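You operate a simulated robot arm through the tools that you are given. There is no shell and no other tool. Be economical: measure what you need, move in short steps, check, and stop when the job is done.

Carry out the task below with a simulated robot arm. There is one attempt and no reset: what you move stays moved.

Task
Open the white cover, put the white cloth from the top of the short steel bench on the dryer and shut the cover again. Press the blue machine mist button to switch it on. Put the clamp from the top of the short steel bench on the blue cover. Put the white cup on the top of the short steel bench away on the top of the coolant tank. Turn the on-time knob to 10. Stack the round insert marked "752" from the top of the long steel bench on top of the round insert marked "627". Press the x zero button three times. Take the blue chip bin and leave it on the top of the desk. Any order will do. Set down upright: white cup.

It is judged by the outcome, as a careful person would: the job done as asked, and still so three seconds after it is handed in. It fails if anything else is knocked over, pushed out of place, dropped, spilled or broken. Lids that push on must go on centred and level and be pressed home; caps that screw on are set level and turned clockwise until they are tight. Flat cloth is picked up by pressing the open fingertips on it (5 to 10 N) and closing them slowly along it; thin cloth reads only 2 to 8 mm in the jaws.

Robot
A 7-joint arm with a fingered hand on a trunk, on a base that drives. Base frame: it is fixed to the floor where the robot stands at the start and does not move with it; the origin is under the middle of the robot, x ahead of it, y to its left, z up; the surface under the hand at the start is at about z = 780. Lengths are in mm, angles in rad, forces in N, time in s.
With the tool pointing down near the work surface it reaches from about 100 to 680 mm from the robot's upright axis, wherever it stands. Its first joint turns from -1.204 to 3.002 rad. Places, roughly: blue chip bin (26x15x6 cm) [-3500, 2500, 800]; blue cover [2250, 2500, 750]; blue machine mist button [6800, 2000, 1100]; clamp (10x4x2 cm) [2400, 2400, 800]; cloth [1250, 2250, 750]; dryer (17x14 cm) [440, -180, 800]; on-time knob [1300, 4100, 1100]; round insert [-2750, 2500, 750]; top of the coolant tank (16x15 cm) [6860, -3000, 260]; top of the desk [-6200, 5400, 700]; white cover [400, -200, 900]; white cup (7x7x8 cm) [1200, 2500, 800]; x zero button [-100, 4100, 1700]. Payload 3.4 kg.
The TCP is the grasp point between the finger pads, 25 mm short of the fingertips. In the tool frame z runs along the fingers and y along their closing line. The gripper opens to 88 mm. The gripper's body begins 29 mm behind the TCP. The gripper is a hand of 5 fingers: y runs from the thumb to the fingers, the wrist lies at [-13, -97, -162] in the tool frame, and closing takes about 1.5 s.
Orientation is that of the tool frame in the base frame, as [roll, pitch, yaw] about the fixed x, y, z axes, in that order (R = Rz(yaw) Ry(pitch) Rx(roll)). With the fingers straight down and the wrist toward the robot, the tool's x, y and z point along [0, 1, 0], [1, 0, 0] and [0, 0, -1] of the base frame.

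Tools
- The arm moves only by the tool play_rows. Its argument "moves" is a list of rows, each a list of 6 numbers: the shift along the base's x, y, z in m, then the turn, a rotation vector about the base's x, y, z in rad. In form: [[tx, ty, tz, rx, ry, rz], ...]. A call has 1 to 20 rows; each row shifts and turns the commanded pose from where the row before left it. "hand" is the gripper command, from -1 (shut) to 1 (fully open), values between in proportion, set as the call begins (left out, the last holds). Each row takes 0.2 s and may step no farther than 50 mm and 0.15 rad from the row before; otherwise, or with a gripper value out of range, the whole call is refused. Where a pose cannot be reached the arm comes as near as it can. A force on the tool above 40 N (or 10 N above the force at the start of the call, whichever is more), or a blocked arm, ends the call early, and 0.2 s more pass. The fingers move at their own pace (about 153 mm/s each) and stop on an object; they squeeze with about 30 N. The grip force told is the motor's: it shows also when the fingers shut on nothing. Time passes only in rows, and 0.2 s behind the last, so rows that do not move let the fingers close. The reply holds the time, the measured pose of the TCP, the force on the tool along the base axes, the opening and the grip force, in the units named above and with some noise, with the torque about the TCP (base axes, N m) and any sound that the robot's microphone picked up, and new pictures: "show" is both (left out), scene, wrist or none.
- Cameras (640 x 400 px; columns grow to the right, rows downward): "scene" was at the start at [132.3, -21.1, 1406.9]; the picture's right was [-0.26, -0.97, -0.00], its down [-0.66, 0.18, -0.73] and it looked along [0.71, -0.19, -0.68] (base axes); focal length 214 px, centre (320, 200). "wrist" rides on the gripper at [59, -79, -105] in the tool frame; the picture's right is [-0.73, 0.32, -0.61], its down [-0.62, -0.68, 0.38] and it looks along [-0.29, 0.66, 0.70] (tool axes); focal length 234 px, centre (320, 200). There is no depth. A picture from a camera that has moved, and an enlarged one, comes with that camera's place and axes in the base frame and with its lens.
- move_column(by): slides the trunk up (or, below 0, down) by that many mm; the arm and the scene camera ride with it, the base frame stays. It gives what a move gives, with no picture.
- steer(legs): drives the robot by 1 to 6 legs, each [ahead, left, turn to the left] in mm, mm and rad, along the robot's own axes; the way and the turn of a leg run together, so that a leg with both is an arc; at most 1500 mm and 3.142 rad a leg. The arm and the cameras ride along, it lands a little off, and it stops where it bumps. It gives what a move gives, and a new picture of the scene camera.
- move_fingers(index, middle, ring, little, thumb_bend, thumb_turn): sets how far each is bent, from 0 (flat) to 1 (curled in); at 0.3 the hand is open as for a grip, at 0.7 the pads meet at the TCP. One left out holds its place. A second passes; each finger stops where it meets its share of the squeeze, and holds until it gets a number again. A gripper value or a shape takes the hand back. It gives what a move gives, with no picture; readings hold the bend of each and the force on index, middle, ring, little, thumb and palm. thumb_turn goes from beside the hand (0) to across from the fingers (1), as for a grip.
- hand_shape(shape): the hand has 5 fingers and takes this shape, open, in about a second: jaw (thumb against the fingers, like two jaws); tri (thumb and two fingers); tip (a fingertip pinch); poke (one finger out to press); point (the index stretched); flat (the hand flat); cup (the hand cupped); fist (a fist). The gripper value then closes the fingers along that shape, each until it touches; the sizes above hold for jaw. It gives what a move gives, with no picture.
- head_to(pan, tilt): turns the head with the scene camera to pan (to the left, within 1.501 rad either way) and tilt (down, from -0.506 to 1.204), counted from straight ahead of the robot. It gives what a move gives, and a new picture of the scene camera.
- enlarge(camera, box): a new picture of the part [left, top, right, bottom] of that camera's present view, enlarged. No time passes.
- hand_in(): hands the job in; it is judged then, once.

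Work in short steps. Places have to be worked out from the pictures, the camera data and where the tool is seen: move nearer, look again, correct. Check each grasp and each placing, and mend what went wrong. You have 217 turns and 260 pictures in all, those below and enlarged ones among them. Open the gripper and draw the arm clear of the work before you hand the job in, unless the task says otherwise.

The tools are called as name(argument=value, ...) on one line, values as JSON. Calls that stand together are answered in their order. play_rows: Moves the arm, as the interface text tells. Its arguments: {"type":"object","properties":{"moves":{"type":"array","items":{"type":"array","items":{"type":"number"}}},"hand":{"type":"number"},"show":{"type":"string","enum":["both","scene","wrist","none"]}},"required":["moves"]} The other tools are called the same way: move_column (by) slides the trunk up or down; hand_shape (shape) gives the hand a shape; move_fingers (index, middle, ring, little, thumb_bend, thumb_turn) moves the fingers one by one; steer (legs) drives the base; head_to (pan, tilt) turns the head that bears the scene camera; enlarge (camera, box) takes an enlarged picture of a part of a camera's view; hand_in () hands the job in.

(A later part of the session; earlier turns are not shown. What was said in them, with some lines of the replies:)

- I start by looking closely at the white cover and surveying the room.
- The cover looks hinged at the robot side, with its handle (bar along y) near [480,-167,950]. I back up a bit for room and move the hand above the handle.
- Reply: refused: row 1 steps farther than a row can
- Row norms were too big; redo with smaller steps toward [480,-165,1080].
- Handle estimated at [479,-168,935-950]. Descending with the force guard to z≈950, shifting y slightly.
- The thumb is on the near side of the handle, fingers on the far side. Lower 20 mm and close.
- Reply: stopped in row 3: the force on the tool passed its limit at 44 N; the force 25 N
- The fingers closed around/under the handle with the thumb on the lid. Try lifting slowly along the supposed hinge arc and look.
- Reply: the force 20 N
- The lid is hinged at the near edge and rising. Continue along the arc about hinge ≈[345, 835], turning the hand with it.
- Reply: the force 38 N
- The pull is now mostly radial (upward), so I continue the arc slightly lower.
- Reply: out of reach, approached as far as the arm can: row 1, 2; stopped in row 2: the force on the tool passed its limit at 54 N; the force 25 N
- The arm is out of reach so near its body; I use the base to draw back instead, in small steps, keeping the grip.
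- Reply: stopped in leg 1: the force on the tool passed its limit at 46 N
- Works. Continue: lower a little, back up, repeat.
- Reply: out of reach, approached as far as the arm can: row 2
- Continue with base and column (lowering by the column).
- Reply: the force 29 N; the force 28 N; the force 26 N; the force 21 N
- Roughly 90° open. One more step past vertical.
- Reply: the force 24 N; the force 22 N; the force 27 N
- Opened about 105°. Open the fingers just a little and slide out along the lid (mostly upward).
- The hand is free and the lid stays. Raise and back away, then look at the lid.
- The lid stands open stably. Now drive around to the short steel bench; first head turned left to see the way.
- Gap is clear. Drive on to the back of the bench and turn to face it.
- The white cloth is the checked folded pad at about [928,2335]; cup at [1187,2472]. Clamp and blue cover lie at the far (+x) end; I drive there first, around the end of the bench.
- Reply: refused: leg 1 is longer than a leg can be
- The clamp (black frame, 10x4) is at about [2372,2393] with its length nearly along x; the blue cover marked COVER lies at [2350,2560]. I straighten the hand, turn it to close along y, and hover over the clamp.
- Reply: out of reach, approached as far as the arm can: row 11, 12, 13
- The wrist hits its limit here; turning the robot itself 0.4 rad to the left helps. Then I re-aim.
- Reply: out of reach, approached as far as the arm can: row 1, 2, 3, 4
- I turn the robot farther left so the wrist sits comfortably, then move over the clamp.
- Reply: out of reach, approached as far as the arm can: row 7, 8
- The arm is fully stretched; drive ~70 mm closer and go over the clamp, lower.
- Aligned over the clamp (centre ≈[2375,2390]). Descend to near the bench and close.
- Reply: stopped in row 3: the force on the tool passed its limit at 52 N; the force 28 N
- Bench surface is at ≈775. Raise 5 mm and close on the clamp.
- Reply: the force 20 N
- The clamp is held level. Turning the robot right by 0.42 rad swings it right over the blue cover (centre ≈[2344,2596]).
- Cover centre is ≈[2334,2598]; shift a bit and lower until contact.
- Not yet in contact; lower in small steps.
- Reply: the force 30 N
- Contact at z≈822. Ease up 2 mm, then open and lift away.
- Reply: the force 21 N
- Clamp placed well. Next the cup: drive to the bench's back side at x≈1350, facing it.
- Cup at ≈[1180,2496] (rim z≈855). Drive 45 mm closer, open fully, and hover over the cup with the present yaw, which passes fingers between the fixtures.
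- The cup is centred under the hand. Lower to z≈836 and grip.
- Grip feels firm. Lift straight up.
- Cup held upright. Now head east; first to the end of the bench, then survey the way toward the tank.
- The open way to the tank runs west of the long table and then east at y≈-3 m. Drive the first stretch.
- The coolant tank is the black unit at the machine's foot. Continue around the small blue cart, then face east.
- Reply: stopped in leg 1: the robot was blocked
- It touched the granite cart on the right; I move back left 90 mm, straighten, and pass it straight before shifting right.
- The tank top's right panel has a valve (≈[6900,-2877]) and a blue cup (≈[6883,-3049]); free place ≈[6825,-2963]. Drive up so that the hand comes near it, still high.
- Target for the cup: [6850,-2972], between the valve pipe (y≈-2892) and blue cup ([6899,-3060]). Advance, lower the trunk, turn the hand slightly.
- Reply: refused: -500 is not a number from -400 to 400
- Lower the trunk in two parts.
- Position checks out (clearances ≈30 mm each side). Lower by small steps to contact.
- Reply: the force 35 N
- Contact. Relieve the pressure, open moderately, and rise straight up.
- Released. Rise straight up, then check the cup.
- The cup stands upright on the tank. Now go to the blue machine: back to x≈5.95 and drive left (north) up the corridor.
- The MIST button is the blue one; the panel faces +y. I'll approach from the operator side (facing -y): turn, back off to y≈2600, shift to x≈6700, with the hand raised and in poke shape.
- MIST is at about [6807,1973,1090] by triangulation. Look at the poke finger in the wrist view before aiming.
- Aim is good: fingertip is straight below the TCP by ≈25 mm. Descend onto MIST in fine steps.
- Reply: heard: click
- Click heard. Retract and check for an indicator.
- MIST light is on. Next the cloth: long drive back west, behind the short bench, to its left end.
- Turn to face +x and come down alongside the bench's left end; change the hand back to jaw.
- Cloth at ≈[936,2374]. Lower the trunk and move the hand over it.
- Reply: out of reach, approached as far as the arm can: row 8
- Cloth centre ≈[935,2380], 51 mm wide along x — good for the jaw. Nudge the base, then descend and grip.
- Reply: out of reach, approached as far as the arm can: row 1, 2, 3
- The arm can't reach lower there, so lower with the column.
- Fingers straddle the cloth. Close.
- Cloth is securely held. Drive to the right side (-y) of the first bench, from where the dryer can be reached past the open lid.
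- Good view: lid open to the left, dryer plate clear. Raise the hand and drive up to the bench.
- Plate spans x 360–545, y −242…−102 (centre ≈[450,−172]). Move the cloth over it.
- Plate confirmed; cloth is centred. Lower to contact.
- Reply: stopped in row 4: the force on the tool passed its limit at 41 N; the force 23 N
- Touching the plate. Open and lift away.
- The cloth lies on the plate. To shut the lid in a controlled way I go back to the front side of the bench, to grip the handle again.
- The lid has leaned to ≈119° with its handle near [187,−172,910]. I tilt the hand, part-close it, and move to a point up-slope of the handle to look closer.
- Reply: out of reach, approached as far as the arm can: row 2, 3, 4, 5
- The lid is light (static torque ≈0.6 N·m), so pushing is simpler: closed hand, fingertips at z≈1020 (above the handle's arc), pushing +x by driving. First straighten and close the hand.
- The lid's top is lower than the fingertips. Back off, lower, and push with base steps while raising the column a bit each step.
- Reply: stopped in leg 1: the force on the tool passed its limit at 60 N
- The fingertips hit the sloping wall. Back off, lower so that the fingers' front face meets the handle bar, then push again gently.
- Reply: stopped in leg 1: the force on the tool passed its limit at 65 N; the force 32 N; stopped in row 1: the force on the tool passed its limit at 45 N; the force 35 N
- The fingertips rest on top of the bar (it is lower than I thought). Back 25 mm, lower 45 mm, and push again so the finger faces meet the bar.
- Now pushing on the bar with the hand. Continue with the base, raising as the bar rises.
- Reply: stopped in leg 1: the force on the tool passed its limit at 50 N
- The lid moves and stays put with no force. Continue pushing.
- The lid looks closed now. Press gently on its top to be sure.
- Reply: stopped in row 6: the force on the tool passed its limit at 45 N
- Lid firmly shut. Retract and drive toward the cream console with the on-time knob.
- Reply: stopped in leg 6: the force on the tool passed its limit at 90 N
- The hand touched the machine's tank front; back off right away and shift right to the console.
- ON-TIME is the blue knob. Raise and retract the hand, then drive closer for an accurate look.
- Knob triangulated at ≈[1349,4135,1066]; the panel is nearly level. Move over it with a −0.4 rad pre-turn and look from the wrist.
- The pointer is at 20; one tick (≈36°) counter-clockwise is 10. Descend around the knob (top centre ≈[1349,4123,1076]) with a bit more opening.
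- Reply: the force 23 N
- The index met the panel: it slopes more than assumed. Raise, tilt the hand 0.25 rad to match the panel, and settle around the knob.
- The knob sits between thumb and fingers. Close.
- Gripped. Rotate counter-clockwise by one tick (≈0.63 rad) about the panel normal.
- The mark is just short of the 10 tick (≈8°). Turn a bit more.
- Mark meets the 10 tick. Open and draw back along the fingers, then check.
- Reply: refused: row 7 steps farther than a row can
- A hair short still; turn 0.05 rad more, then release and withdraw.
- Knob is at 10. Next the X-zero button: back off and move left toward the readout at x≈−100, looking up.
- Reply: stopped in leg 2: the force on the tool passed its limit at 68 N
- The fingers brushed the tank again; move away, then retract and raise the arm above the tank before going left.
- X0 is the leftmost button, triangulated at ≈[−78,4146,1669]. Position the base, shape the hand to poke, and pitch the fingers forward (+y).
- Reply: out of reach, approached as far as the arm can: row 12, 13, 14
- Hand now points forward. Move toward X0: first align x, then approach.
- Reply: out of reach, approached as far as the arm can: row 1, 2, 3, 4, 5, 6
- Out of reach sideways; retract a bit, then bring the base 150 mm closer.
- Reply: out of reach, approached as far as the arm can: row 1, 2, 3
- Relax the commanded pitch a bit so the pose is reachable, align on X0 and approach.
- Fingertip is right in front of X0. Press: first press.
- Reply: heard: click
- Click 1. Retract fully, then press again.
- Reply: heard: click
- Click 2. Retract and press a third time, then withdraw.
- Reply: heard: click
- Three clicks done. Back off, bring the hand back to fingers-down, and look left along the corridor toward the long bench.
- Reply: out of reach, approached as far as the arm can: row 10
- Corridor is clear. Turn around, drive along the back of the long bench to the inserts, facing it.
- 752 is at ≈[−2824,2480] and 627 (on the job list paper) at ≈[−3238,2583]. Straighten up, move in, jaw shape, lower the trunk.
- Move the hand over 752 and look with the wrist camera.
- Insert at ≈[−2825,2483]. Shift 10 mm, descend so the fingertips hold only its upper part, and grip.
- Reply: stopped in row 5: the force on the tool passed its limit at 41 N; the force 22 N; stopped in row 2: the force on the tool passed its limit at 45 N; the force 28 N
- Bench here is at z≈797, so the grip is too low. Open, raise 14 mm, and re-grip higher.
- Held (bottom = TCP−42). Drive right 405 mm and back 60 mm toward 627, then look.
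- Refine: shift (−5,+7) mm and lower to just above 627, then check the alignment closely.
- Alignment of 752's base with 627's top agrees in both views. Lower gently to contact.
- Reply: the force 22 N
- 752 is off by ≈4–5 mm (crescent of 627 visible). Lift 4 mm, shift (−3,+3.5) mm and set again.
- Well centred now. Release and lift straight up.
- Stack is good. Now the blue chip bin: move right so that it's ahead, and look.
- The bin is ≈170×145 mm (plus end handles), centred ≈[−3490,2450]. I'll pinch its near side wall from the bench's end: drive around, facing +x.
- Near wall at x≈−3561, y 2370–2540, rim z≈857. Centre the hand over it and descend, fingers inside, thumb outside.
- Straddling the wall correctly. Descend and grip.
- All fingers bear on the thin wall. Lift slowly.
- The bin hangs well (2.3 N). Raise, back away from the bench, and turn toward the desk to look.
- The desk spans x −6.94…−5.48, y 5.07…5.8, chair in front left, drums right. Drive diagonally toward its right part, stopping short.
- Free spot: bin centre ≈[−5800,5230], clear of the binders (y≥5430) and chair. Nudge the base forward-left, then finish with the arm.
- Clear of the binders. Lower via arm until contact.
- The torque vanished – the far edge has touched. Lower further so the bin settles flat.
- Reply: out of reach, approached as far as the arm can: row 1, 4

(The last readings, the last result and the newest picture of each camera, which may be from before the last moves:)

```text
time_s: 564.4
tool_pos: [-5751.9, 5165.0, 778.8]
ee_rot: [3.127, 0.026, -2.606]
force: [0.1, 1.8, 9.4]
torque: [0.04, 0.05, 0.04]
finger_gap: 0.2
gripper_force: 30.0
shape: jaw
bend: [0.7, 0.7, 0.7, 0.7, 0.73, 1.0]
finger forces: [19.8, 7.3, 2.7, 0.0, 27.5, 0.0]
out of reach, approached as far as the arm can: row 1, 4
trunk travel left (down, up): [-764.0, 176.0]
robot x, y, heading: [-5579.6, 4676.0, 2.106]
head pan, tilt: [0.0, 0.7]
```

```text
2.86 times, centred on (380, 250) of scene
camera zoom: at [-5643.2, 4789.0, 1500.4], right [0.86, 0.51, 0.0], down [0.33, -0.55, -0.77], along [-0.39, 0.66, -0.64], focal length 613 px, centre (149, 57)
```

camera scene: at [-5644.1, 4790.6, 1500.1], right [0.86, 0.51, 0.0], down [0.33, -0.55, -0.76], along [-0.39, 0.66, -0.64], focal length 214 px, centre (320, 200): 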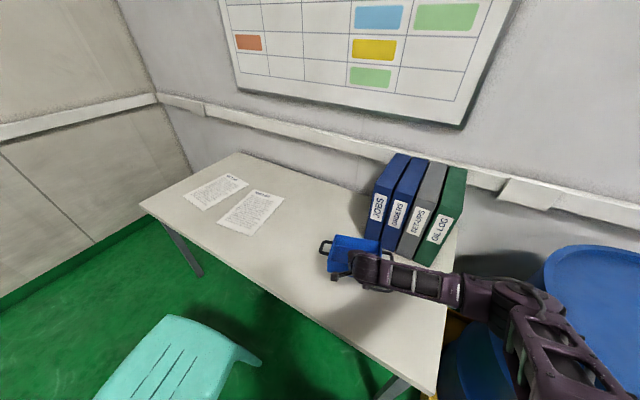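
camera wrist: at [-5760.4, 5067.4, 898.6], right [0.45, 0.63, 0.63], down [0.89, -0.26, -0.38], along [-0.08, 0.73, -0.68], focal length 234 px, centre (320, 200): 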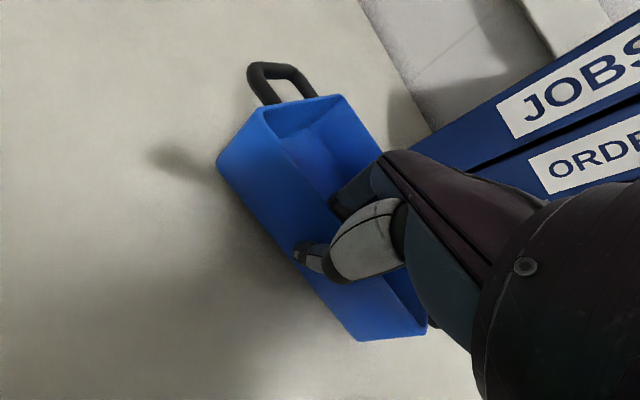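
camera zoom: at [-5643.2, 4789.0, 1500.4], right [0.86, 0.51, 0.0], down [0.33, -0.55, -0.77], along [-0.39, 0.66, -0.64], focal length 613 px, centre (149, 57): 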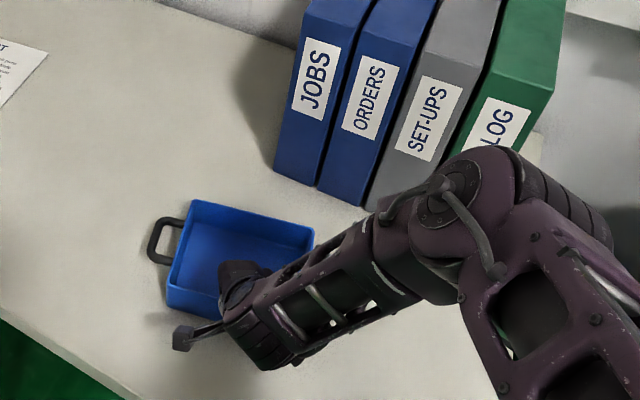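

The bin sits flat. Open and lift straight out.

play_rows(moves=[[0, 0, 0, 0, 0, 0], [0, 0, 0, 0, 0, 0], [0, 0, 0, 0, 0, 0], [0, 0, 0.02, 0, 0, 0], [0, 0, 0.04, 0, 0, 0], [0, 0, 0.045, 0, 0, 0], [0, 0, 0.045, 0, 0, 0], [0, 0, 0.045, 0, 0, 0], [0, 0, 0, 0, 0, 0]], hand=0.3, show="wrist")

```text
time_s: 566.4
tool_pos: [-5751.7, 5165.2, 972.0]
ee_rot: [3.12, 0.019, -2.601]
force: [-0.3, 0.5, -0.5]
torque: [-0.01, -0.01, 0.03]
finger_gap: 57.0
gripper_force: 0.0
shape: jaw
bend: [0.28, 0.39, 0.35, 0.36, 0.62, 1.0]
finger forces: [0.0, 0.1, 0.0, 0.0, 0.1, 0.0]
trunk travel left (down, up): [-764.0, 176.0]
robot x, y, heading: [-5578.3, 4672.1, 2.107]
head pan, tilt: [0.0, 0.7]
camera wrist: at [-5762.7, 5065.3, 1073.9], right [0.45, 0.63, 0.63], down [0.89, -0.25, -0.38], along [-0.09, 0.73, -0.68], focal length 234 px, centre (320, 200)
```

wrist: 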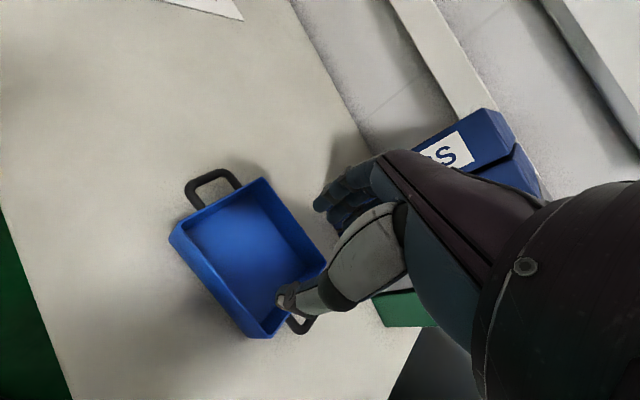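

The bin rests on the desk. Open the hand fully and draw back before handing in.

steer(legs=[[-350, 0, 0]])

play_rows(moves=[[0, 0, 0, 0, 0, 0], [0, 0, 0, 0, 0, 0], [0, 0, 0, 0, 0, 0]], hand=1, show="none")

```text
time_s: 568.7
tool_pos: [-5572.9, 4866.6, 972.4]
ee_rot: [3.121, 0.02, -2.603]
force: [1.2, -0.2, 0.7]
torque: [-0.01, 0.02, 0.01]
finger_gap: 57.0
gripper_force: 0.1
shape: jaw
bend: [0.28, 0.39, 0.35, 0.36, 0.62, 1.0]
finger forces: [0.0, 0.0, 0.1, 0.1, 0.0, 0.1]
trunk travel left (down, up): [-764.0, 176.0]
robot x, y, heading: [-5398.6, 4373.2, 2.105]
head pan, tilt: [0.0, 0.7]
camera scene: at [-5465.8, 4492.1, 1500.1], right [0.86, 0.51, 0.0], down [0.33, -0.55, -0.76], along [-0.39, 0.66, -0.64], focal length 214 px, centre (320, 200)
```

scene: 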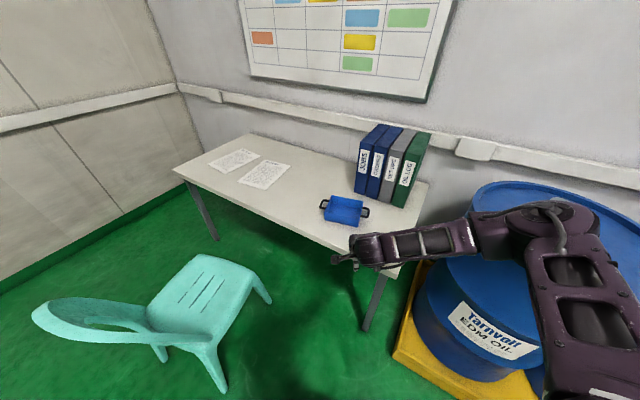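

```text
time_s: 569.5
tool_pos: [-5573.4, 4866.9, 971.9]
ee_rot: [3.121, 0.019, -2.605]
force: [0.4, -0.9, -0.2]
torque: [0.01, 0.01, 0.01]
finger_gap: 87.7
gripper_force: 0.0
shape: jaw
bend: [0.3, 0.3, 0.3, 0.3, 0.3, 0.98]
finger forces: [0.0, 0.0, 0.0, 0.0, 0.0, 0.0]
trunk travel left (down, up): [-764.0, 176.0]
robot x, y, heading: [-5398.7, 4376.5, 2.105]
head pan, tilt: [0.0, 0.7]
```

All sub-tasks are done, the hand is open and clear; handing in.

hand_in()

```text
The job is handed in.
```

I've handed the job in with all eight tasks done. I haven't seen a verdict on it.

- **Cloth:** it lies on the dryer plate. I shut the cover and pressed it down with about 45 N.
- **Mist button:** pressed once. It clicked and its light came on.
- **Clamp:** it lies flat on the blue cover.
- **White cup:** it stands upright on the coolant tank, between the valve and the blue cup.
- **On-time knob:** it points at the 10 tick.
- **Inserts:** 752 is stacked on 627 and centred to within a few millimetres.
- **X zero button:** pressed three times, with a click each time.
- **Chip bin:** it sits flat on the desk, clear of the binders.

While driving, the base touched the granite-topped blue cart once. The hand also bumped the Larkvolt machine's tank twice, with up to about 90 N. I saw nothing move in the pictures, but I didn't check those spots up close.
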